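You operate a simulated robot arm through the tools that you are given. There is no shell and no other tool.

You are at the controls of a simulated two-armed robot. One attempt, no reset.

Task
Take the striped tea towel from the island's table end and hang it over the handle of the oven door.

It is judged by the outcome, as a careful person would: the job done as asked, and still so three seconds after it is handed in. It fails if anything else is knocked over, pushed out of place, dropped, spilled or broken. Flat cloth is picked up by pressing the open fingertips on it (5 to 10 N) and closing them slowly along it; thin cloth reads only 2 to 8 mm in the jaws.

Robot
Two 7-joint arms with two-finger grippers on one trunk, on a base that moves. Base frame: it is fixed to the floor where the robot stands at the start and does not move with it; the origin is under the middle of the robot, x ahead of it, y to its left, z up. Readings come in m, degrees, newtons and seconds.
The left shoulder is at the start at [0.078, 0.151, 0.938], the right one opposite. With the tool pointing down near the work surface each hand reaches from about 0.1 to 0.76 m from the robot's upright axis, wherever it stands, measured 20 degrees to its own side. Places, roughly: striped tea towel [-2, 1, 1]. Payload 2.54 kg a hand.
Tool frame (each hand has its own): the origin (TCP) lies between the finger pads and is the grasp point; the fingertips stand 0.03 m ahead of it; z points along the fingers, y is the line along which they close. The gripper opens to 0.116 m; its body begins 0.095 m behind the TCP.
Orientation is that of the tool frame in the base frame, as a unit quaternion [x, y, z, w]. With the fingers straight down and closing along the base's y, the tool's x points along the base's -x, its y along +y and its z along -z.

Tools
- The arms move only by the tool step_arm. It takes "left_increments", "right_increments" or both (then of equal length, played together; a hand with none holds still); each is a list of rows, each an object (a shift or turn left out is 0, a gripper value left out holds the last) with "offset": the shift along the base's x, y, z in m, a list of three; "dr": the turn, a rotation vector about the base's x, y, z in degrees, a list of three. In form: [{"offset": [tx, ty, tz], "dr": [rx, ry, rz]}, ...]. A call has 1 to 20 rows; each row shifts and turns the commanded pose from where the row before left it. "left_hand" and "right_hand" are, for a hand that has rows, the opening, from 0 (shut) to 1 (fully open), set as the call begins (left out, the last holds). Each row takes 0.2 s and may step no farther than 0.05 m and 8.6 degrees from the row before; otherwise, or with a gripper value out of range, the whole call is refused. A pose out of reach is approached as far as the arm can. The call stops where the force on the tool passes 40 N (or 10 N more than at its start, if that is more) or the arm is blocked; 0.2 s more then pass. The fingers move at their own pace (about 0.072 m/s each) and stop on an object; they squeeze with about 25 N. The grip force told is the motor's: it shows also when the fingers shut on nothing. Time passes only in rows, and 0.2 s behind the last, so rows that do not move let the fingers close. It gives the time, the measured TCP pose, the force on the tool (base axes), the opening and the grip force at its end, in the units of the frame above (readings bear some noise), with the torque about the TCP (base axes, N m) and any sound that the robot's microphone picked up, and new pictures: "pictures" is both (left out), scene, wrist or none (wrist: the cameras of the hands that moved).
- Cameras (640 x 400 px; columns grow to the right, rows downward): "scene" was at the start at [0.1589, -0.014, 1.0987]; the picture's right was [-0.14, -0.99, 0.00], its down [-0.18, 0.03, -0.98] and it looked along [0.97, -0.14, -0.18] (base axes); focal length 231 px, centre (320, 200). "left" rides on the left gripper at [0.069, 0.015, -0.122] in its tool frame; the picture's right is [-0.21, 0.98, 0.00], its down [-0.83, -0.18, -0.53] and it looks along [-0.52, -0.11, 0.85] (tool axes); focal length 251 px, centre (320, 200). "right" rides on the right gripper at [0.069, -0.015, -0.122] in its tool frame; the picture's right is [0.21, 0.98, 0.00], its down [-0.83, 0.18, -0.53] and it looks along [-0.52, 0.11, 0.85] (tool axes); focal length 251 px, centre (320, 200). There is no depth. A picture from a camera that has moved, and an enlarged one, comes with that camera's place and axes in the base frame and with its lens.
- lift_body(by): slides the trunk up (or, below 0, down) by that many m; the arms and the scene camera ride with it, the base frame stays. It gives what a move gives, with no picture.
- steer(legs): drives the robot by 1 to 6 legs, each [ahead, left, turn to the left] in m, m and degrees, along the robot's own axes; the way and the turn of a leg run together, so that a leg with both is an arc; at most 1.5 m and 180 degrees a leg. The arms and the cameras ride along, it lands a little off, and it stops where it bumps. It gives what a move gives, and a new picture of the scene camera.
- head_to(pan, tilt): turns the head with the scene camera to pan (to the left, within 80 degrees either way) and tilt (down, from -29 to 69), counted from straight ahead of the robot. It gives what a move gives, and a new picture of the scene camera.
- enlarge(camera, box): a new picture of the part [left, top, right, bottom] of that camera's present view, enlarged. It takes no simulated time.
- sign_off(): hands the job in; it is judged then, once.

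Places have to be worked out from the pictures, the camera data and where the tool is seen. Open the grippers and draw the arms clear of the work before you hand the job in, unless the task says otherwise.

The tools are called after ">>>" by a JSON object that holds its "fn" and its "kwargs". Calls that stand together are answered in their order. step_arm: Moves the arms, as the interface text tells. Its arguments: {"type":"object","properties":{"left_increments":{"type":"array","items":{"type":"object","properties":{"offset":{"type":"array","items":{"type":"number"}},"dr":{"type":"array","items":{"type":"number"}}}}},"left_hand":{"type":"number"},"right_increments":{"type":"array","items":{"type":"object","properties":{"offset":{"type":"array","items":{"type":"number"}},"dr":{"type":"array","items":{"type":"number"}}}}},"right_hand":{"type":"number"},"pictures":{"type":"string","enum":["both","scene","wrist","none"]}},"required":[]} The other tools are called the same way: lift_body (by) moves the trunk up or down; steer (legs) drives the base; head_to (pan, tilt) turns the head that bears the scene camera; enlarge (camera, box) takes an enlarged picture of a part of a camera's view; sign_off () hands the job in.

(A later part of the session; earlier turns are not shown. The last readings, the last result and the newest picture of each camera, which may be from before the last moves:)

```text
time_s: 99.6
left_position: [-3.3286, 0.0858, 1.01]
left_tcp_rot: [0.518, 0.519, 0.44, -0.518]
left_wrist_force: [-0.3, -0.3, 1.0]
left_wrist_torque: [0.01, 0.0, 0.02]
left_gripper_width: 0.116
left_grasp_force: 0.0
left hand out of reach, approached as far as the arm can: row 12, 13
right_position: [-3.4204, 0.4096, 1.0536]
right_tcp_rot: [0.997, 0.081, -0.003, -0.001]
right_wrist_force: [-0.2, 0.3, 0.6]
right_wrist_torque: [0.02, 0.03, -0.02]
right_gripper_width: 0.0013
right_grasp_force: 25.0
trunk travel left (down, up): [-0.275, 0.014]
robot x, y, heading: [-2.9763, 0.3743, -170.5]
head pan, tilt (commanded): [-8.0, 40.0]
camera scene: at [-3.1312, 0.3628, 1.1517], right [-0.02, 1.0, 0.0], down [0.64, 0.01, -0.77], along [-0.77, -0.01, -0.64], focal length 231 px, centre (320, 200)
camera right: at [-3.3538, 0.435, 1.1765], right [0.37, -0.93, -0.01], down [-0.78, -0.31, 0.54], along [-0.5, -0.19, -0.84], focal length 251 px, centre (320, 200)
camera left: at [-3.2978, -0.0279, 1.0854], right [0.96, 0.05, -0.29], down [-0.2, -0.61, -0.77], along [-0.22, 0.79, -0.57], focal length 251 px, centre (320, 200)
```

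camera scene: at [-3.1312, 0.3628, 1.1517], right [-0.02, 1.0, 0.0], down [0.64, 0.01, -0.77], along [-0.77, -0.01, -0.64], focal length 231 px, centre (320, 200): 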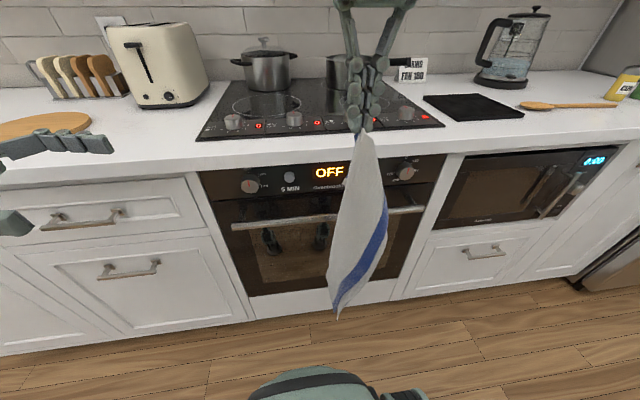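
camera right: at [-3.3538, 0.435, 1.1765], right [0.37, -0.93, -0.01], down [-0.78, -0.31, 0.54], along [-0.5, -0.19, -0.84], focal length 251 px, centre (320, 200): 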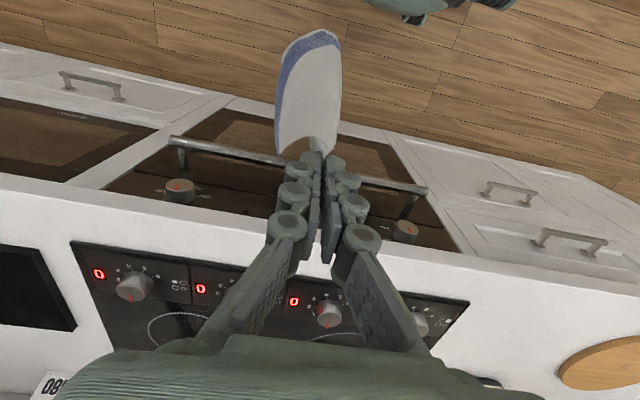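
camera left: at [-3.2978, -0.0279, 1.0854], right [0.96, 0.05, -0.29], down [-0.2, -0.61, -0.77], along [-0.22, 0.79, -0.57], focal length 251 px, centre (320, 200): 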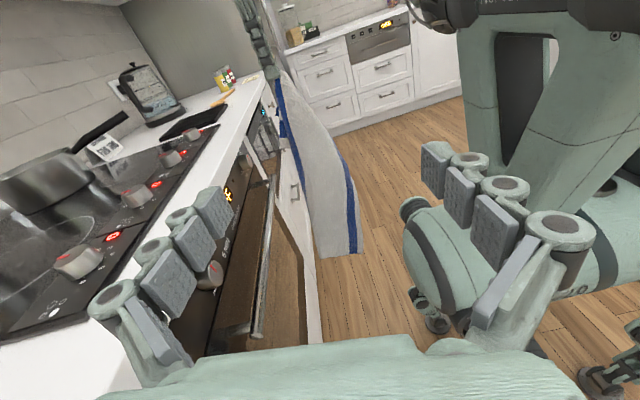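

The left hand now points along the bar with a side view: towel hangs between its fingers' planes at p≈3.30, bottom z≈0.58. I lower the left hand to z≈0.80 on the left of the towel first.

>>> {"fn": "step_arm", "kwargs": {"left_increments": [{"offset": [-0.0068, 0.0124, -0.0342]}, {"offset": [-0.0068, 0.0124, -0.0342]}, {"offset": [-0.0068, 0.0124, -0.0342]}, {"offset": [-0.0068, 0.0124, -0.0342]}, {"offset": [-0.0068, 0.0124, -0.0342]}, {"offset": [-0.0068, 0.0124, -0.0342]}, {}], "pictures": "both"}}

```text
time_s: 101.2
left_position: [-3.3716, 0.162, 0.8036]
left_tcp_rot: [0.519, 0.519, 0.441, -0.516]
left_wrist_force: [0.2, -0.2, 0.6]
left_wrist_torque: [0.02, 0.01, 0.02]
left_gripper_width: 0.1159
left_grasp_force: 0.1
right_position: [-3.4196, 0.4104, 1.0543]
right_tcp_rot: [0.997, 0.081, -0.002, -0.002]
right_wrist_force: [-0.1, 0.5, -1.2]
right_wrist_torque: [0.02, -0.01, -0.01]
right_gripper_width: 0.0034
right_grasp_force: 25.4
trunk travel left (down, up): [-0.275, 0.014]
robot x, y, heading: [-2.9748, 0.3755, -170.7]
head pan, tilt (commanded): [-8.0, 40.0]
camera scene: at [-3.1308, 0.3639, 1.1517], right [-0.02, 1.0, 0.0], down [0.64, 0.01, -0.77], along [-0.77, -0.01, -0.64], focal length 231 px, centre (320, 200)
camera left: at [-3.3407, 0.0478, 0.8791], right [0.96, 0.05, -0.29], down [-0.2, -0.61, -0.77], along [-0.22, 0.79, -0.57], focal length 251 px, centre (320, 200)
```

scene: 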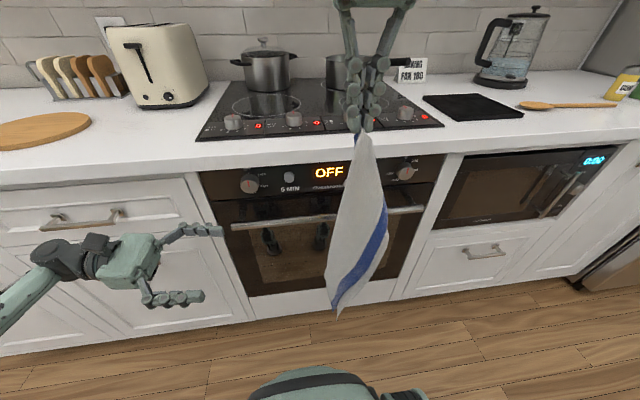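
left: 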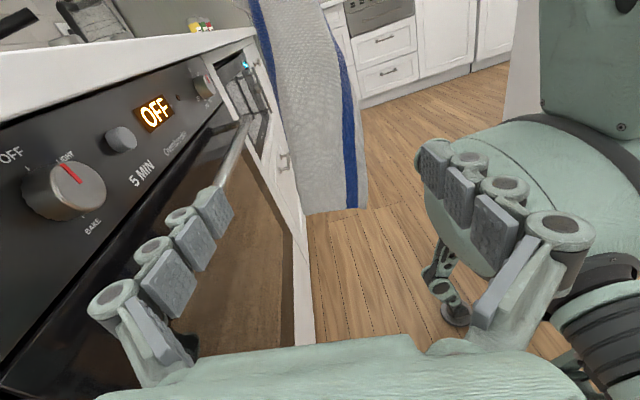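

The left hand is level at z≈0.80 with about 3 cm clearance from the bar, and the towel lies between its finger planes. I slide it right along the bar direction by 0.2 m toward the towel.

>>> {"fn": "step_arm", "kwargs": {"left_increments": [{"offset": [-0.0054, 0.0329, 0]}, {"offset": [-0.0054, 0.0329, 0]}, {"offset": [-0.0054, 0.0329, 0]}, {"offset": [-0.0054, 0.0329, 0]}, {"offset": [-0.0054, 0.0329, 0]}, {"offset": [-0.0054, 0.0329, 0]}, {}], "pictures": "both"}}

```text
time_s: 102.8
left_position: [-3.4014, 0.357, 0.8025]
left_tcp_rot: [0.519, 0.519, 0.442, -0.516]
left_wrist_force: [0.0, 0.3, 0.2]
left_wrist_torque: [0.03, 0.02, 0.01]
left_gripper_width: 0.1163
left_grasp_force: 0.1
right_position: [-3.42, 0.4111, 1.0544]
right_tcp_rot: [0.997, 0.081, -0.003, -0.002]
right_wrist_force: [-0.5, 0.0, 2.7]
right_wrist_torque: [0.01, -0.03, 0.0]
right_gripper_width: 0.0008
right_grasp_force: 22.7
trunk travel left (down, up): [-0.275, 0.014]
robot x, y, heading: [-2.9817, 0.3787, -171.1]
head pan, tilt (commanded): [-8.0, 40.0]
camera scene: at [-3.1308, 0.3638, 1.1517], right [-0.02, 1.0, 0.0], down [0.64, 0.01, -0.77], along [-0.77, -0.02, -0.64], focal length 231 px, centre (320, 200)
camera left: at [-3.3716, 0.242, 0.8786], right [0.96, 0.05, -0.29], down [-0.2, -0.61, -0.77], along [-0.22, 0.79, -0.57], focal length 251 px, centre (320, 200)
```

scene: 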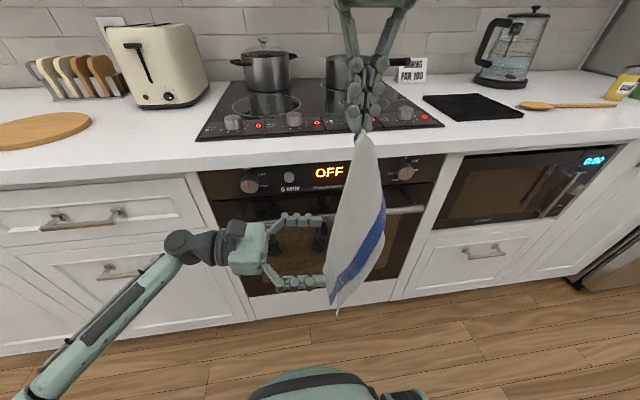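
left: 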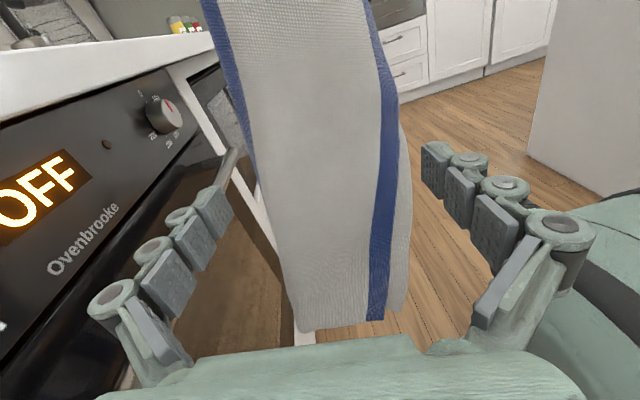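

The towel fits between the open left fingers. I advance 6 cm more so it sits between the pads.

>>> {"fn": "step_arm", "kwargs": {"left_increments": [{"offset": [-0.0033, 0.0199, 0]}, {"offset": [-0.0033, 0.0199, 0]}, {"offset": [-0.0033, 0.0199, 0]}, {}], "pictures": "both"}}

```text
time_s: 103.8
left_position: [-3.4106, 0.4173, 0.8025]
left_tcp_rot: [0.519, 0.519, 0.441, -0.516]
left_wrist_force: [0.5, 0.0, 0.4]
left_wrist_torque: [-0.01, 0.0, -0.01]
left_gripper_width: 0.1162
left_grasp_force: 0.1
right_position: [-3.4201, 0.4099, 1.0542]
right_tcp_rot: [0.997, 0.081, -0.002, -0.001]
right_wrist_force: [0.1, 0.3, -2.3]
right_wrist_torque: [0.02, 0.01, -0.01]
right_gripper_width: 0.0021
right_grasp_force: 22.6
trunk travel left (down, up): [-0.275, 0.014]
robot x, y, heading: [-2.9785, 0.377, -171.0]
head pan, tilt (commanded): [-8.0, 40.0]
camera scene: at [-3.1308, 0.3638, 1.1517], right [-0.02, 1.0, 0.0], down [0.64, 0.01, -0.77], along [-0.77, -0.02, -0.64], focal length 231 px, centre (320, 200)
camera left: at [-3.3815, 0.303, 0.8787], right [0.96, 0.05, -0.29], down [-0.2, -0.61, -0.77], along [-0.22, 0.79, -0.57], focal length 251 px, centre (320, 200)
```

scene: 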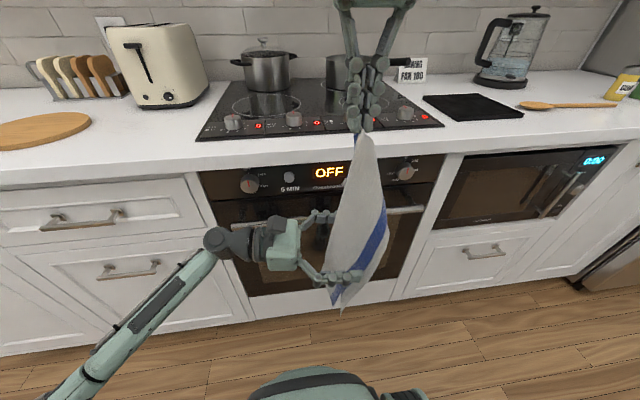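
left: 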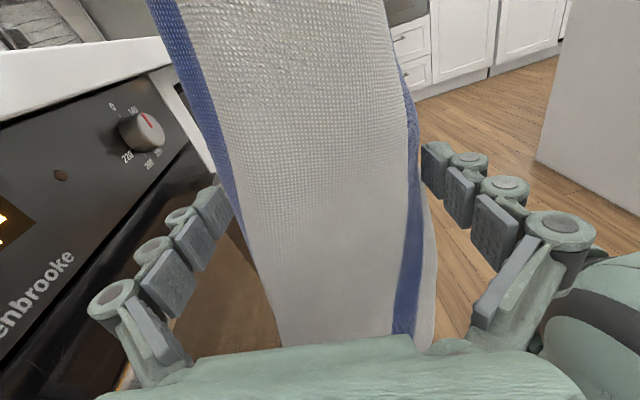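

The towel is between the left pads. I go 1.5 cm further and close the left gripper on it.

>>> {"fn": "step_arm", "kwargs": {"left_increments": [{"offset": [-0.0025, 0.0148, 0]}, {}], "pictures": "none"}}

>>> {"fn": "step_arm", "kwargs": {"left_increments": [{}, {}, {}, {}, {}], "left_hand": 0, "pictures": "both"}}

```text
time_s: 104.4
left_position: [-3.4132, 0.4316, 0.8029]
left_tcp_rot: [0.519, 0.519, 0.441, -0.517]
left_wrist_force: [0.0, 1.0, -0.1]
left_wrist_torque: [0.02, 0.02, 0.02]
left_gripper_width: 0.1161
left_grasp_force: 0.0
right_position: [-3.4202, 0.4095, 1.055]
right_tcp_rot: [0.997, 0.081, -0.003, -0.002]
right_wrist_force: [-0.1, -1.4, -2.0]
right_wrist_torque: [-0.02, 0.01, 0.04]
right_gripper_width: 0.0034
right_grasp_force: 27.9
trunk travel left (down, up): [-0.275, 0.014]
robot x, y, heading: [-2.9774, 0.3775, -170.7]
head pan, tilt (commanded): [-8.0, 40.0]
```

```text
time_s: 105.6
left_position: [-3.4156, 0.4314, 0.8033]
left_tcp_rot: [0.518, 0.519, 0.441, -0.517]
left_wrist_force: [-0.5, 0.9, 0.5]
left_wrist_torque: [0.01, -0.03, -0.03]
left_gripper_width: 0.0025
left_grasp_force: 23.8
right_position: [-3.42, 0.4103, 1.0541]
right_tcp_rot: [0.997, 0.081, -0.002, -0.001]
right_wrist_force: [-0.1, 1.0, -1.6]
right_wrist_torque: [0.05, 0.0, 0.01]
right_gripper_width: 0.0021
right_grasp_force: 22.4
trunk travel left (down, up): [-0.275, 0.014]
robot x, y, heading: [-2.974, 0.3781, -171.1]
head pan, tilt (commanded): [-8.0, 40.0]
camera scene: at [-3.1309, 0.3638, 1.1517], right [-0.02, 1.0, 0.0], down [0.64, 0.01, -0.77], along [-0.77, -0.01, -0.64], focal length 231 px, centre (320, 200)
camera left: at [-3.3842, 0.3169, 0.8786], right [0.96, 0.05, -0.29], down [-0.2, -0.61, -0.77], along [-0.22, 0.79, -0.57], focal length 251 px, centre (320, 200)
```

scene: 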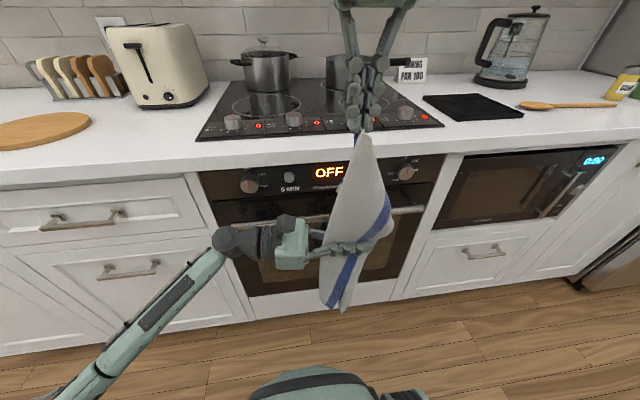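
left: 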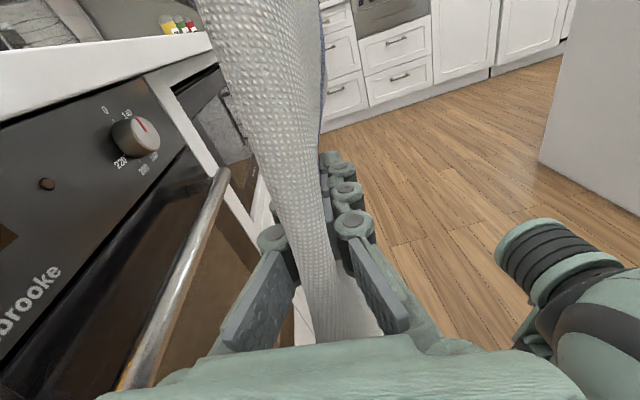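

Both hands hold the towel (left at mid-length, 2.5 mm). I now move both: the right hand forward above the bar with an 18° tilt, the left hand slightly forward and down in front of the bar, keeping the cloth between them a bit slack.

>>> {"fn": "step_arm", "kwargs": {"right_increments": [{"offset": [-0.0214, -0.0035, -0.0157], "dr": [-0.485, 2.96, 0]}, {"offset": [-0.0214, -0.0035, -0.0157], "dr": [-0.485, 2.96, 0]}, {"offset": [-0.0214, -0.0035, -0.0157], "dr": [-0.485, 2.96, 0]}, {"offset": [-0.0214, -0.0035, -0.0157], "dr": [-0.485, 2.96, 0]}, {"offset": [-0.0214, -0.0035, -0.0157], "dr": [-0.485, 2.96, 0]}, {"offset": [-0.0214, -0.0035, -0.0157], "dr": [-0.485, 2.96, 0]}, {}], "left_increments": [{"offset": [-0.0063, -0.001, -0.0072]}, {"offset": [-0.0063, -0.001, -0.0072]}, {"offset": [-0.0063, -0.001, -0.0072]}, {"offset": [-0.0063, -0.001, -0.0072]}, {"offset": [-0.0063, -0.001, -0.0072]}, {"offset": [-0.0063, -0.001, -0.0072]}, {}], "pictures": "both"}}

```text
time_s: 107.2
left_position: [-3.4535, 0.4272, 0.7614]
left_tcp_rot: [0.519, 0.519, 0.441, -0.517]
left_wrist_force: [0.6, -2.2, -0.7]
left_wrist_torque: [0.0, -0.01, -0.01]
left_gripper_width: 0.0019
left_grasp_force: 21.6
right_position: [-3.548, 0.3897, 0.9592]
right_tcp_rot: [0.984, 0.079, -0.159, 0.011]
right_wrist_force: [1.6, 0.8, 1.2]
right_wrist_torque: [0.0, -0.01, 0.03]
right_gripper_width: 0.0013
right_grasp_force: 25.4
trunk travel left (down, up): [-0.275, 0.014]
robot x, y, heading: [-2.9799, 0.378, -170.8]
head pan, tilt (commanded): [-8.0, 40.0]
camera scene: at [-3.1308, 0.3638, 1.1517], right [-0.02, 1.0, 0.0], down [0.64, 0.01, -0.77], along [-0.77, -0.01, -0.64], focal length 231 px, centre (320, 200)
camera right: at [-3.4475, 0.4211, 1.0541], right [0.36, -0.93, -0.07], down [-0.58, -0.28, 0.77], along [-0.73, -0.23, -0.64], focal length 251 px, centre (320, 200)
camera left: at [-3.4233, 0.3123, 0.8354], right [0.96, 0.05, -0.29], down [-0.2, -0.61, -0.77], along [-0.22, 0.79, -0.57], focal length 251 px, centre (320, 200)
```

scene: 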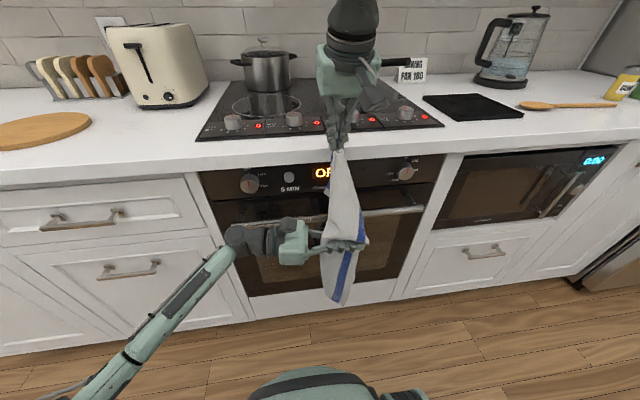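
right: 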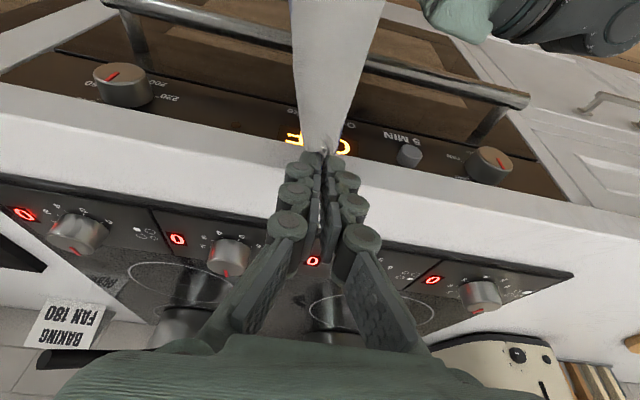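
left: 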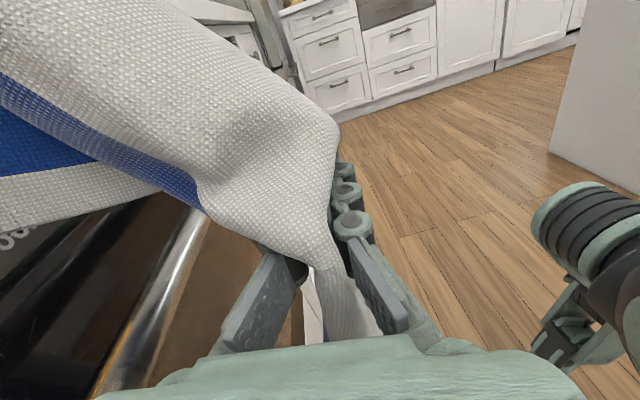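

The wrist view shows the bar at p≈3.44, the counter lip at ≈3.478 (bottom z 0.873) and the door face at ≈3.504, so the fingers must slip in diagonally under the lip. I lower the right hand straight down 10 cm in front of the lip, and the left hand 2.5 cm.

>>> {"fn": "step_arm", "kwargs": {"right_increments": [{"offset": [0, 0, -0.02]}, {"offset": [0, 0, -0.02]}, {"offset": [0, 0, -0.02]}, {"offset": [0, 0, -0.02]}, {"offset": [0, 0, -0.02]}, {}], "left_increments": [{"offset": [-0.0016, -0.0003, -0.005]}, {"offset": [-0.0016, -0.0003, -0.005]}, {"offset": [-0.0016, -0.0003, -0.005]}, {"offset": [-0.0016, -0.0003, -0.005]}, {"offset": [-0.0016, -0.0003, -0.005]}, {}], "pictures": "both"}}

```text
time_s: 108.6
left_position: [-3.4615, 0.4273, 0.7344]
left_tcp_rot: [0.519, 0.519, 0.441, -0.517]
left_wrist_force: [-1.2, 2.0, -0.3]
left_wrist_torque: [0.03, -0.02, -0.04]
left_gripper_width: 0.0034
left_grasp_force: 26.7
right_position: [-3.5468, 0.3876, 0.8583]
right_tcp_rot: [0.984, 0.079, -0.16, 0.011]
right_wrist_force: [0.4, 0.4, 1.7]
right_wrist_torque: [0.0, 0.02, 0.03]
right_gripper_width: 0.0004
right_grasp_force: 22.4
trunk travel left (down, up): [-0.275, 0.014]
robot x, y, heading: [-2.9808, 0.3811, -170.7]
head pan, tilt (commanded): [-8.0, 40.0]
camera scene: at [-3.1308, 0.3638, 1.1517], right [-0.02, 1.0, 0.0], down [0.64, 0.01, -0.77], along [-0.77, -0.01, -0.64], focal length 231 px, centre (320, 200)
camera right: at [-3.4481, 0.419, 0.9536], right [0.36, -0.93, -0.07], down [-0.58, -0.28, 0.77], along [-0.73, -0.23, -0.64], focal length 251 px, centre (320, 200)
camera left: at [-3.4312, 0.3112, 0.8107], right [0.96, 0.05, -0.29], down [-0.2, -0.61, -0.77], along [-0.22, 0.79, -0.57], focal length 251 px, centre (320, 200)
```

scene: 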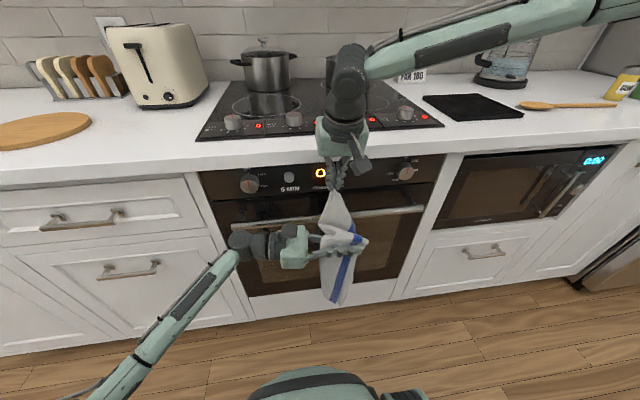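
right: 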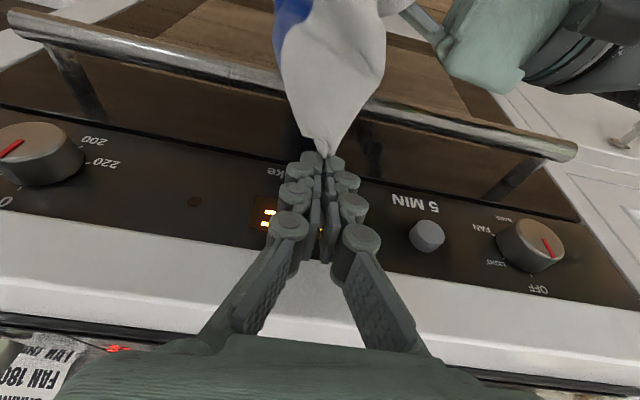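
left: 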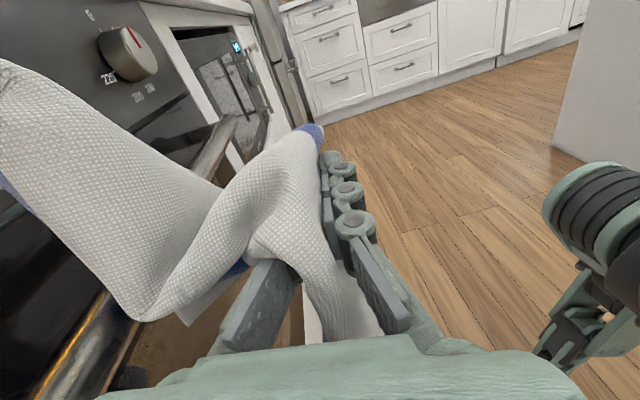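

The cloth runs over the top of the bar (bar centre p≈3.434, radius ~1 cm) down to the left hand. I now slide the right fingers diagonally down behind the bar to TCP z≈0.73, in small steps.

>>> {"fn": "step_arm", "kwargs": {"right_increments": [{"offset": [-0.006, -0.001, -0.019]}, {"offset": [-0.006, -0.001, -0.019]}, {"offset": [-0.006, -0.001, -0.019]}, {"offset": [-0.006, -0.001, -0.019]}, {}], "pictures": "both"}}

```text
time_s: 109.8
left_position: [-3.4613, 0.427, 0.7365]
left_tcp_rot: [0.519, 0.519, 0.441, -0.517]
left_wrist_force: [-0.8, 1.3, -0.5]
left_wrist_torque: [-0.01, -0.02, 0.01]
left_gripper_width: 0.0035
left_grasp_force: 27.5
right_position: [-3.5687, 0.4011, 0.7922]
right_tcp_rot: [0.984, 0.08, -0.158, 0.012]
right_wrist_force: [-0.4, -0.2, -0.8]
right_wrist_torque: [0.05, -0.02, 0.03]
right_gripper_width: 0.0029
right_grasp_force: 29.4
right hand out of reach, approached as far as the arm can: row 3, 4
trunk travel left (down, up): [-0.275, 0.014]
robot x, y, heading: [-2.9769, 0.3804, -170.9]
head pan, tilt (commanded): [-8.0, 40.0]
camera scene: at [-3.1308, 0.3638, 1.1517], right [-0.02, 1.0, 0.0], down [0.64, 0.01, -0.77], along [-0.77, -0.01, -0.64], focal length 231 px, centre (320, 200)
camera right: at [-3.4676, 0.4325, 0.8861], right [0.36, -0.93, -0.07], down [-0.58, -0.28, 0.77], along [-0.73, -0.23, -0.64], focal length 251 px, centre (320, 200)
```

scene: 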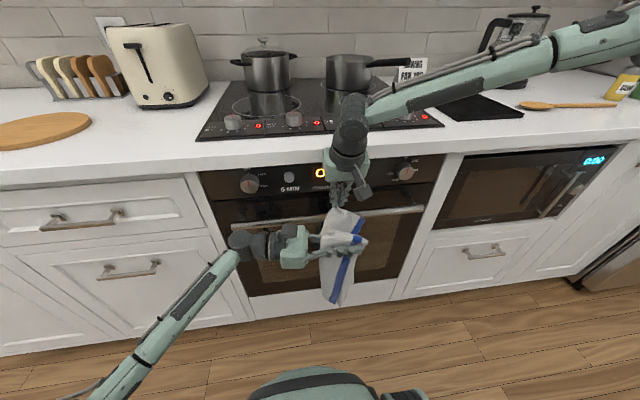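
right: 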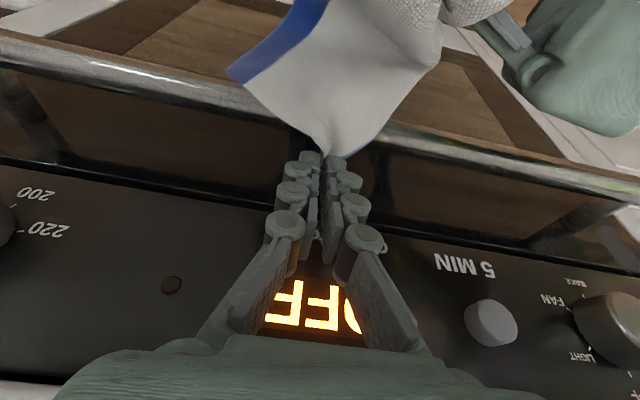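

The right arm hit its reach limit in this low posture (bar not touched). I back both hands out the same way and up, then bring the base 5 cm closer and lower the trunk 10 cm to get a better arm posture.

>>> {"fn": "step_arm", "kwargs": {"right_increments": [{"offset": [0.006, 0.001, 0.019]}, {"offset": [0.006, 0.001, 0.019]}, {"offset": [0.006, 0.0, 0.019]}, {"offset": [0.006, 0.0, 0.019]}, {"offset": [0.009, 0.0, 0.022]}, {"offset": [0.009, 0.0, 0.022]}, {"offset": [0.009, 0.0, 0.022]}, {"offset": [0.009, 0.0, 0.022]}, {"offset": [0.009, 0.0, 0.022]}, {}], "left_increments": [{"offset": [0.0066, 0.001, 0.0067]}, {"offset": [0.0066, 0.001, 0.0067]}, {"offset": [0.0066, 0.001, 0.0067]}, {"offset": [0.0066, 0.001, 0.0067]}, {"offset": [0.0066, 0.001, 0.0067]}, {"offset": [0.0066, 0.001, 0.0067]}, {"offset": [0.0066, 0.001, 0.0067]}, {"offset": [0.0066, 0.001, 0.0067]}, {"offset": [0.0066, 0.001, 0.0067]}, {}], "pictures": "scene"}}

```text
time_s: 112.0
left_position: [-3.4012, 0.4329, 0.7967]
left_tcp_rot: [0.52, 0.518, 0.442, -0.516]
left_wrist_force: [0.0, 0.3, 0.6]
left_wrist_torque: [-0.05, -0.01, 0.01]
left_gripper_width: 0.0022
left_grasp_force: 22.5
right_position: [-3.4973, 0.4053, 0.9787]
right_tcp_rot: [0.984, 0.08, -0.158, 0.011]
right_wrist_force: [-0.5, -0.2, -0.5]
right_wrist_torque: [0.03, 0.02, -0.01]
right_gripper_width: 0.001
right_grasp_force: 24.8
trunk travel left (down, up): [-0.275, 0.014]
robot x, y, heading: [-2.9791, 0.3787, -170.9]
head pan, tilt (commanded): [-8.0, 40.0]
camera scene: at [-3.1309, 0.3638, 1.1517], right [-0.02, 1.0, 0.0], down [0.64, 0.01, -0.77], along [-0.77, -0.01, -0.64], focal length 231 px, centre (320, 200)
```

scene: 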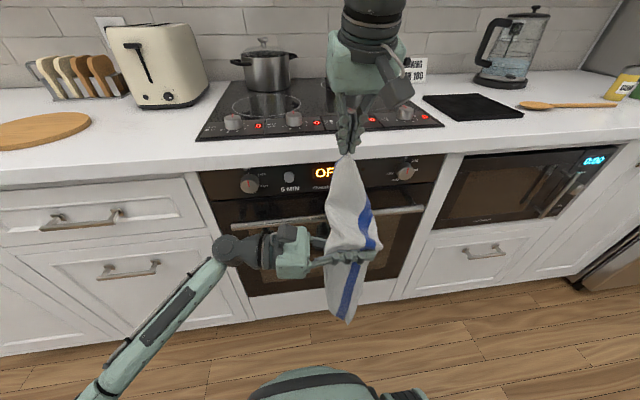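

Both hands are clear. I drive the base 5 cm closer and lower the trunk 0.1 m (right TCP will be at z≈0.88, still above the bar).

>>> {"fn": "steer", "kwargs": {"legs": [[0.05, 0, 0]]}}

>>> {"fn": "lift_body", "kwargs": {"by": -0.09}}

>>> {"fn": "step_arm", "kwargs": {"right_increments": [{}], "left_increments": [{}], "pictures": "both"}}

```text
time_s: 112.9
left_position: [-3.4525, 0.4257, 0.7954]
left_tcp_rot: [0.518, 0.52, 0.441, -0.517]
left_wrist_force: [0.4, 1.9, 0.1]
left_wrist_torque: [0.0, 0.01, -0.02]
left_gripper_width: 0.0032
left_grasp_force: 24.7
right_position: [-3.5496, 0.3962, 0.9761]
right_tcp_rot: [0.984, 0.08, -0.158, 0.011]
right_wrist_force: [0.1, -0.7, 0.0]
right_wrist_torque: [0.01, 0.0, 0.02]
right_gripper_width: 0.0013
right_grasp_force: 24.9
trunk travel left (down, up): [-0.275, 0.014]
robot x, y, heading: [-3.0275, 0.3684, -170.9]
head pan, tilt (commanded): [-8.0, 40.0]
camera scene: at [-3.182, 0.3555, 1.1516], right [-0.02, 1.0, 0.0], down [0.64, 0.01, -0.77], along [-0.77, -0.02, -0.64], focal length 231 px, centre (320, 200)
```

scene: 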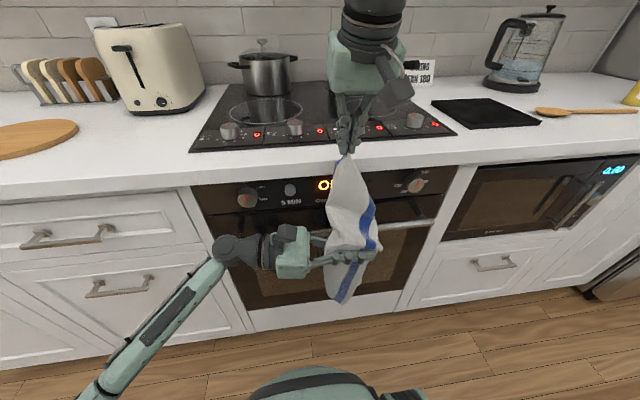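

```text
time_s: 114.2
left_position: [-3.4515, 0.4239, 0.7063]
left_tcp_rot: [0.519, 0.519, 0.442, -0.517]
left_wrist_force: [-0.3, 1.6, 0.3]
left_wrist_torque: [-0.02, -0.01, -0.04]
left_gripper_width: 0.0021
left_grasp_force: 22.9
right_position: [-3.548, 0.3964, 0.8875]
right_tcp_rot: [0.984, 0.08, -0.159, 0.011]
right_wrist_force: [0.4, 0.1, 0.1]
right_wrist_torque: [-0.02, -0.02, 0.02]
right_gripper_width: 0.001
right_grasp_force: 25.0
trunk travel left (down, up): [-0.185, 0.104]
robot x, y, heading: [-3.0284, 0.3726, -170.6]
head pan, tilt (commanded): [-8.0, 40.0]
```

```text
time_s: 114.6
left_position: [-3.4519, 0.4257, 0.7062]
left_tcp_rot: [0.52, 0.518, 0.442, -0.516]
left_wrist_force: [0.6, -2.0, -1.0]
left_wrist_torque: [-0.01, 0.01, 0.0]
left_gripper_width: 0.0023
left_grasp_force: 26.4
right_position: [-3.5475, 0.3966, 0.888]
right_tcp_rot: [0.984, 0.08, -0.158, 0.011]
right_wrist_force: [0.1, 0.7, -0.9]
right_wrist_torque: [0.0, 0.03, 0.0]
right_gripper_width: 0.0012
right_grasp_force: 25.4
trunk travel left (down, up): [-0.185, 0.104]
robot x, y, heading: [-3.0291, 0.3679, -170.8]
head pan, tilt (commanded): [-8.0, 40.0]
camera scene: at [-3.1814, 0.3556, 1.0617], right [-0.02, 1.0, 0.0], down [0.64, 0.01, -0.77], along [-0.77, -0.02, -0.64], focal length 231 px, centre (320, 200)
camera right: at [-3.4478, 0.4283, 0.9829], right [0.36, -0.93, -0.07], down [-0.58, -0.28, 0.77], along [-0.73, -0.23, -0.64], focal length 251 px, centre (320, 200)
camera left: at [-3.4211, 0.3115, 0.7817], right [0.96, 0.05, -0.29], down [-0.2, -0.61, -0.77], along [-0.22, 0.79, -0.57], focal length 251 px, centre (320, 200)
```

scene: 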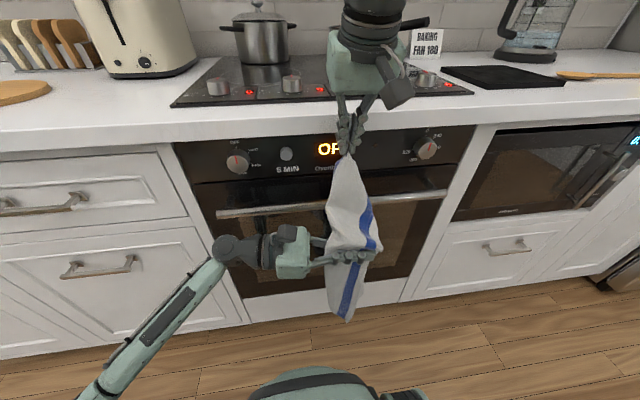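
right: 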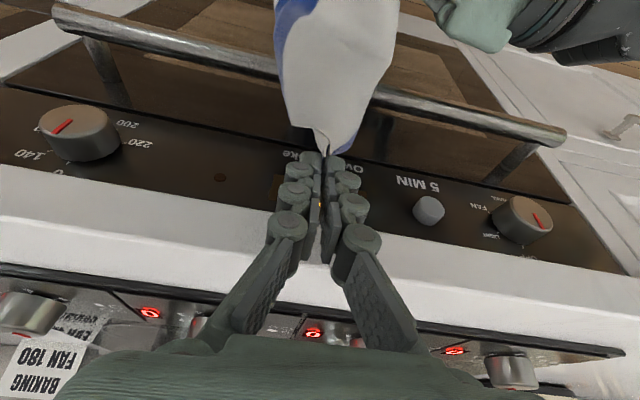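
left: 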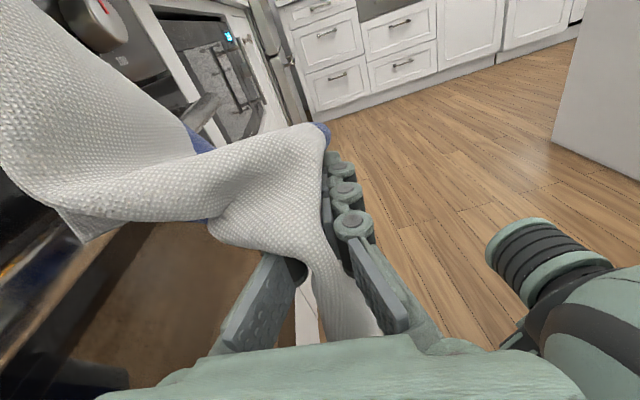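

The cloth crosses over the top of the bar; right TCP at z 0.888 just in front of the lip. I descend and slide diagonally behind the bar again.

>>> {"fn": "step_arm", "kwargs": {"right_increments": [{"offset": [0, 0, -0.022]}, {"offset": [0, 0, -0.022]}, {"offset": [-0.0072, -0.0012, -0.022]}, {"offset": [-0.0072, -0.0012, -0.022]}, {"offset": [-0.0072, -0.0012, -0.022]}, {}], "pictures": "wrist"}}

```text
time_s: 116.0
left_position: [-3.4492, 0.4251, 0.7085]
left_tcp_rot: [0.52, 0.518, 0.44, -0.518]
left_wrist_force: [-0.6, 1.8, -0.7]
left_wrist_torque: [0.0, 0.03, -0.01]
left_gripper_width: 0.0018
left_grasp_force: 22.7
right_position: [-3.5665, 0.392, 0.7827]
right_tcp_rot: [0.984, 0.081, -0.16, 0.012]
right_wrist_force: [27.1, 4.7, 14.4]
right_wrist_torque: [-0.48, 3.29, -0.36]
right_gripper_width: 0.0012
right_grasp_force: 25.1
trunk travel left (down, up): [-0.185, 0.104]
robot x, y, heading: [-3.0297, 0.3692, -171.0]
head pan, tilt (commanded): [-8.0, 40.0]
camera right: at [-3.4666, 0.423, 0.877], right [0.36, -0.93, -0.07], down [-0.58, -0.28, 0.77], along [-0.73, -0.23, -0.64], focal length 251 px, centre (320, 200)
```

right: 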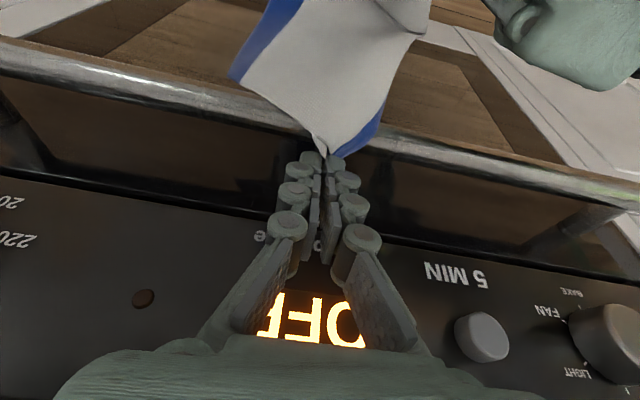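

The hand body touched the counter lip's front face (27 N back, lever ~0.12 m above the TCP), so it needs more tilt. I back off 1.2 cm, add 7° of tilt so the palm leans away from the lip.

>>> {"fn": "step_arm", "kwargs": {"right_increments": [{"offset": [0.0118, 0.0019, 0.012]}, {"dr": [-1.13, 6.91, 0]}, {}], "pictures": "wrist"}}

```text
time_s: 116.8
left_position: [-3.4508, 0.4252, 0.707]
left_tcp_rot: [0.519, 0.519, 0.441, -0.517]
left_wrist_force: [0.1, 0.8, -1.2]
left_wrist_torque: [0.0, 0.01, -0.02]
left_gripper_width: 0.0036
left_grasp_force: 28.3
right_position: [-3.5584, 0.3949, 0.7901]
right_tcp_rot: [0.972, 0.08, -0.219, 0.016]
right_wrist_force: [0.7, 0.6, -0.8]
right_wrist_torque: [0.01, 0.02, -0.03]
right_gripper_width: 0.0015
right_grasp_force: 25.3
trunk travel left (down, up): [-0.185, 0.104]
robot x, y, heading: [-3.0302, 0.3666, -171.0]
head pan, tilt (commanded): [-8.0, 40.0]
camera right: at [-3.4476, 0.4282, 0.8721], right [0.35, -0.93, -0.09], down [-0.48, -0.26, 0.83], along [-0.8, -0.24, -0.54], focal length 251 px, centre (320, 200)
```

right: 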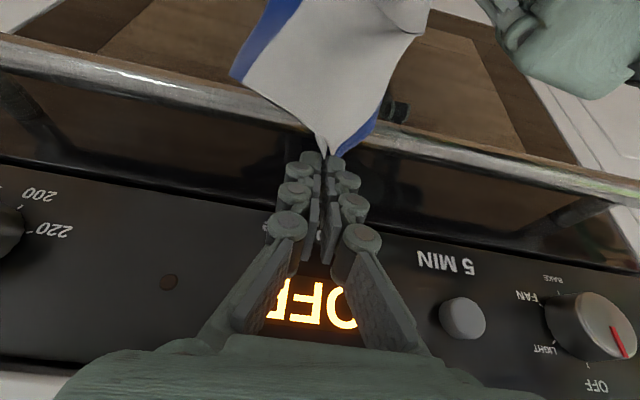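

Contact is gone at 25° tilt. I continue down behind the bar in small diagonal steps to TCP z≈0.725.

>>> {"fn": "step_arm", "kwargs": {"right_increments": [{"offset": [-0.005, -0.0008, -0.015]}, {"offset": [-0.0079, -0.0013, -0.018]}, {"offset": [-0.0069, -0.0011, -0.016]}, {"offset": [-0.0059, -0.001, -0.015]}, {}], "pictures": "both"}}

```text
time_s: 118.0
left_position: [-3.4511, 0.4254, 0.7076]
left_tcp_rot: [0.519, 0.519, 0.441, -0.517]
left_wrist_force: [-0.3, 0.7, -1.0]
left_wrist_torque: [-0.03, 0.03, -0.04]
left_gripper_width: 0.0026
left_grasp_force: 23.3
right_position: [-3.5819, 0.3902, 0.7288]
right_tcp_rot: [0.972, 0.079, -0.22, 0.017]
right_wrist_force: [-12.3, 0.8, 20.0]
right_wrist_torque: [0.1, -0.75, -0.01]
right_gripper_width: 0.0062
right_grasp_force: 25.2
trunk travel left (down, up): [-0.185, 0.104]
robot x, y, heading: [-3.028, 0.368, -170.8]
head pan, tilt (commanded): [-8.0, 40.0]
camera scene: at [-3.1808, 0.3555, 1.062], right [-0.02, 1.0, 0.0], down [0.64, 0.01, -0.77], along [-0.77, -0.02, -0.64], focal length 231 px, centre (320, 200)
camera right: at [-3.4718, 0.4233, 0.8106], right [0.35, -0.93, -0.09], down [-0.48, -0.26, 0.84], along [-0.81, -0.25, -0.54], focal length 251 px, centre (320, 200)
```

scene: 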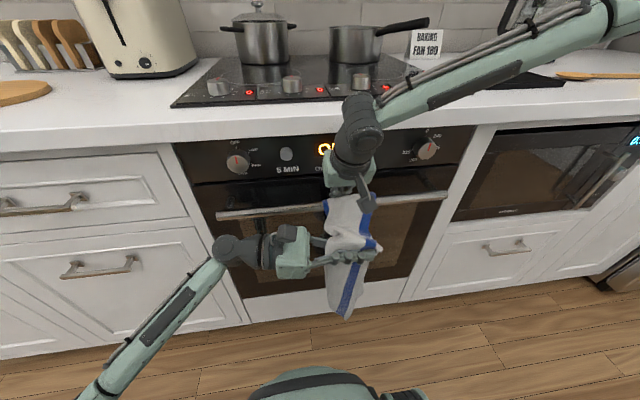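
right: 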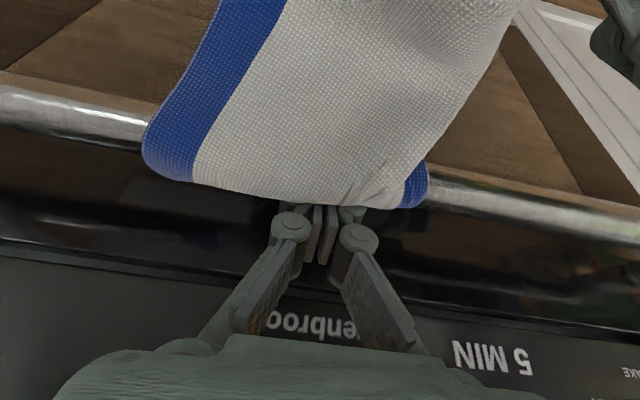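

The right fingers are behind the bar with the towel end at z≈0.70, the cloth lying over the bar and the left hand still holding mid-length in front. I open the right gripper to release the end behind the bar.

>>> {"fn": "step_arm", "kwargs": {"right_increments": [{}, {}, {}, {}, {}], "right_hand": 0.9, "pictures": "both"}}

```text
time_s: 119.2
left_position: [-3.4524, 0.4252, 0.7051]
left_tcp_rot: [0.519, 0.519, 0.441, -0.516]
left_wrist_force: [-0.5, 0.6, -0.2]
left_wrist_torque: [-0.02, 0.01, 0.04]
left_gripper_width: 0.003
left_grasp_force: 25.1
right_position: [-3.5819, 0.3907, 0.727]
right_tcp_rot: [0.973, 0.079, -0.216, 0.016]
right_wrist_force: [-12.1, -1.7, 2.4]
right_wrist_torque: [-0.1, -0.22, -0.59]
right_gripper_width: 0.1015
right_grasp_force: 0.1
trunk travel left (down, up): [-0.185, 0.104]
robot x, y, heading: [-3.0282, 0.3686, -171.3]
head pan, tilt (commanded): [-8.0, 40.0]
camera scene: at [-3.1819, 0.3555, 1.0615], right [-0.02, 1.0, 0.0], down [0.64, 0.01, -0.77], along [-0.77, -0.02, -0.64], focal length 231 px, centre (320, 200)
camera right: at [-3.4714, 0.4236, 0.8088], right [0.35, -0.93, -0.09], down [-0.48, -0.27, 0.83], along [-0.8, -0.24, -0.54], focal length 251 px, centre (320, 200)
```

scene: 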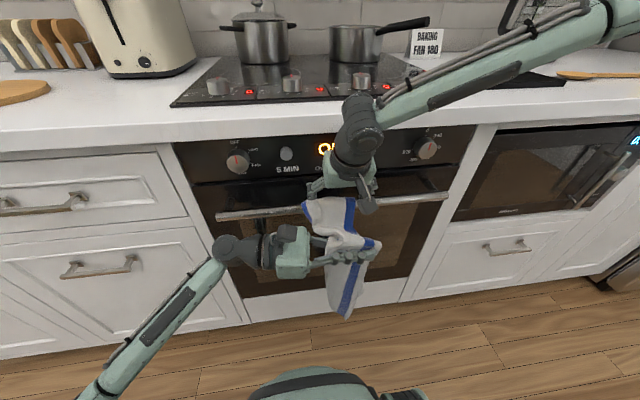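
right: 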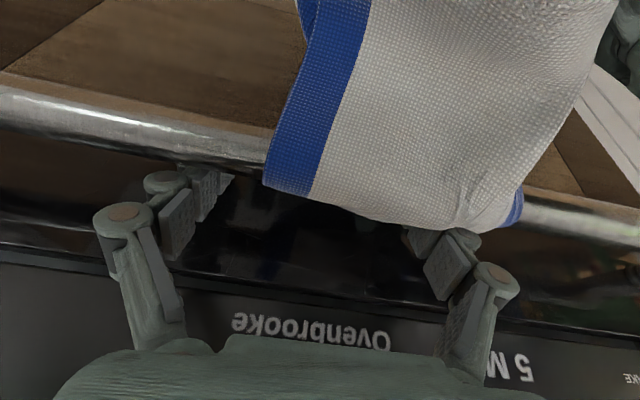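

The end is released behind the bar; the left hand still secures the middle. I ease the right fingers 3 mm off the bar and draw them up along their own axis in small steps, watching that the cloth stays.

>>> {"fn": "step_arm", "kwargs": {"right_increments": [{"offset": [-0.003, -0.0005, 0]}, {"offset": [0.0042, 0.0007, 0.009]}, {"offset": [0.0042, 0.0007, 0.009]}, {"offset": [0.0042, 0.0007, 0.009]}, {}], "right_hand": 1, "pictures": "both"}}

```text
time_s: 120.4
left_position: [-3.4512, 0.4247, 0.707]
left_tcp_rot: [0.518, 0.519, 0.441, -0.517]
left_wrist_force: [1.0, 0.6, 0.0]
left_wrist_torque: [0.01, 0.06, 0.1]
left_gripper_width: 0.003
left_grasp_force: 28.4
right_position: [-3.574, 0.3912, 0.7518]
right_tcp_rot: [0.973, 0.079, -0.218, 0.016]
right_wrist_force: [0.6, -0.4, 0.4]
right_wrist_torque: [-0.02, 0.0, -0.03]
right_gripper_width: 0.1163
right_grasp_force: 0.0
trunk travel left (down, up): [-0.185, 0.104]
robot x, y, heading: [-3.0288, 0.3682, -170.8]
head pan, tilt (commanded): [-8.0, 40.0]
camera scene: at [-3.1814, 0.3556, 1.0617], right [-0.02, 1.0, 0.0], down [0.64, 0.01, -0.77], along [-0.77, -0.02, -0.64], focal length 231 px, centre (320, 200)
camera right: at [-3.4634, 0.4241, 0.8344], right [0.35, -0.93, -0.09], down [-0.48, -0.27, 0.83], along [-0.8, -0.25, -0.54], focal length 251 px, centre (320, 200)
```

scene: 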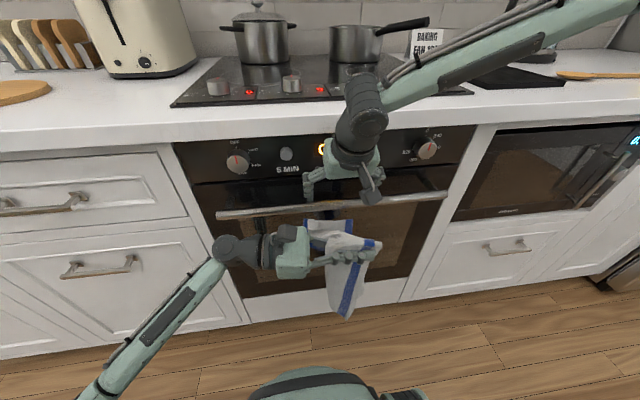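
right: 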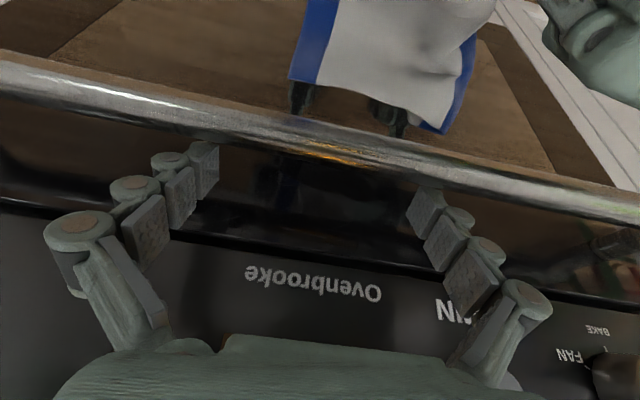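

The end slipped back off to the front, but the left hand still holds the towel securely at mid-length. New plan: with the left hand turned to point down, the two halves hang on either side of its fingers, so I can lower it straight onto the bar; first I withdraw the right hand up and clear.

>>> {"fn": "step_arm", "kwargs": {"right_increments": [{"offset": [0.0125, 0.002, 0.027]}, {"offset": [0.0125, 0.002, 0.027]}, {"offset": [0.0125, 0.002, 0.027]}, {"offset": [0.0125, 0.002, 0.027]}, {"offset": [0.015, 0.01, 0.035]}, {"offset": [0.02, 0.01, 0.035], "dr": [1.3, -7.9, 0]}, {"offset": [0.03, 0.01, 0.03], "dr": [1.3, -7.9, 0]}, {"offset": [0.03, 0.01, 0.02], "dr": [1.3, -7.9, 0]}, {"offset": [0.03, 0.015, 0]}, {"offset": [0.03, 0.015, 0]}, {}], "right_hand": 1, "left_increments": [{}, {}, {}, {}, {}, {}, {}, {}, {}, {}, {}], "pictures": "both"}}

```text
time_s: 122.8
left_position: [-3.4516, 0.4254, 0.7052]
left_tcp_rot: [0.519, 0.519, 0.442, -0.516]
left_wrist_force: [-0.4, 0.3, -0.6]
left_wrist_torque: [0.03, -0.01, 0.11]
left_gripper_width: 0.0031
left_grasp_force: 28.7
right_position: [-3.3672, 0.4721, 0.9821]
right_tcp_rot: [0.997, 0.081, -0.011, -0.001]
right_wrist_force: [-0.1, 0.2, 0.6]
right_wrist_torque: [0.0, 0.01, 0.01]
right_gripper_width: 0.116
right_grasp_force: 0.1
trunk travel left (down, up): [-0.185, 0.104]
robot x, y, heading: [-3.03, 0.3717, -170.8]
head pan, tilt (commanded): [-8.0, 40.0]
camera scene: at [-3.1814, 0.3556, 1.0617], right [-0.02, 1.0, 0.0], down [0.64, 0.01, -0.77], along [-0.77, -0.02, -0.64], focal length 231 px, centre (320, 200)
camera right: at [-3.3, 0.4983, 1.1037], right [0.37, -0.93, -0.01], down [-0.77, -0.31, 0.55], along [-0.51, -0.2, -0.83], focal length 251 px, centre (320, 200)
camera left: at [-3.4212, 0.3115, 0.7817], right [0.96, 0.05, -0.29], down [-0.2, -0.61, -0.77], along [-0.22, 0.79, -0.57], focal length 251 px, centre (320, 200)
```

scene: 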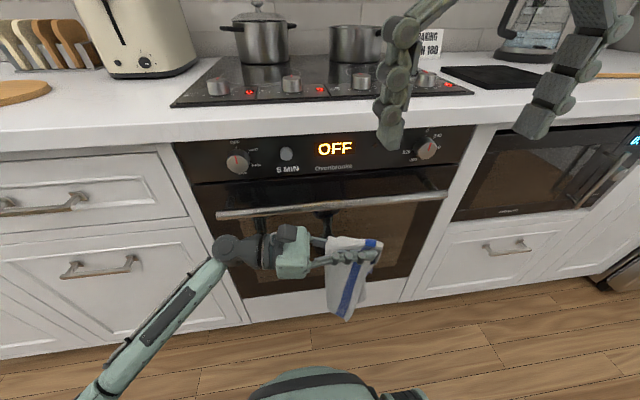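
right: 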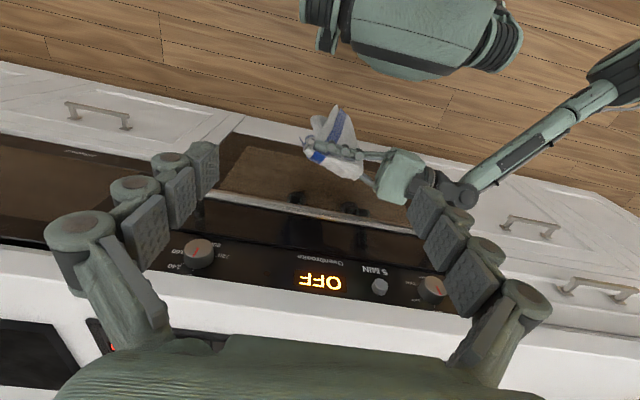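
left: 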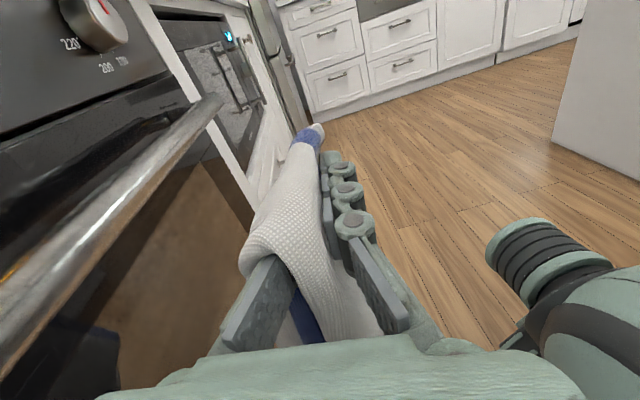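

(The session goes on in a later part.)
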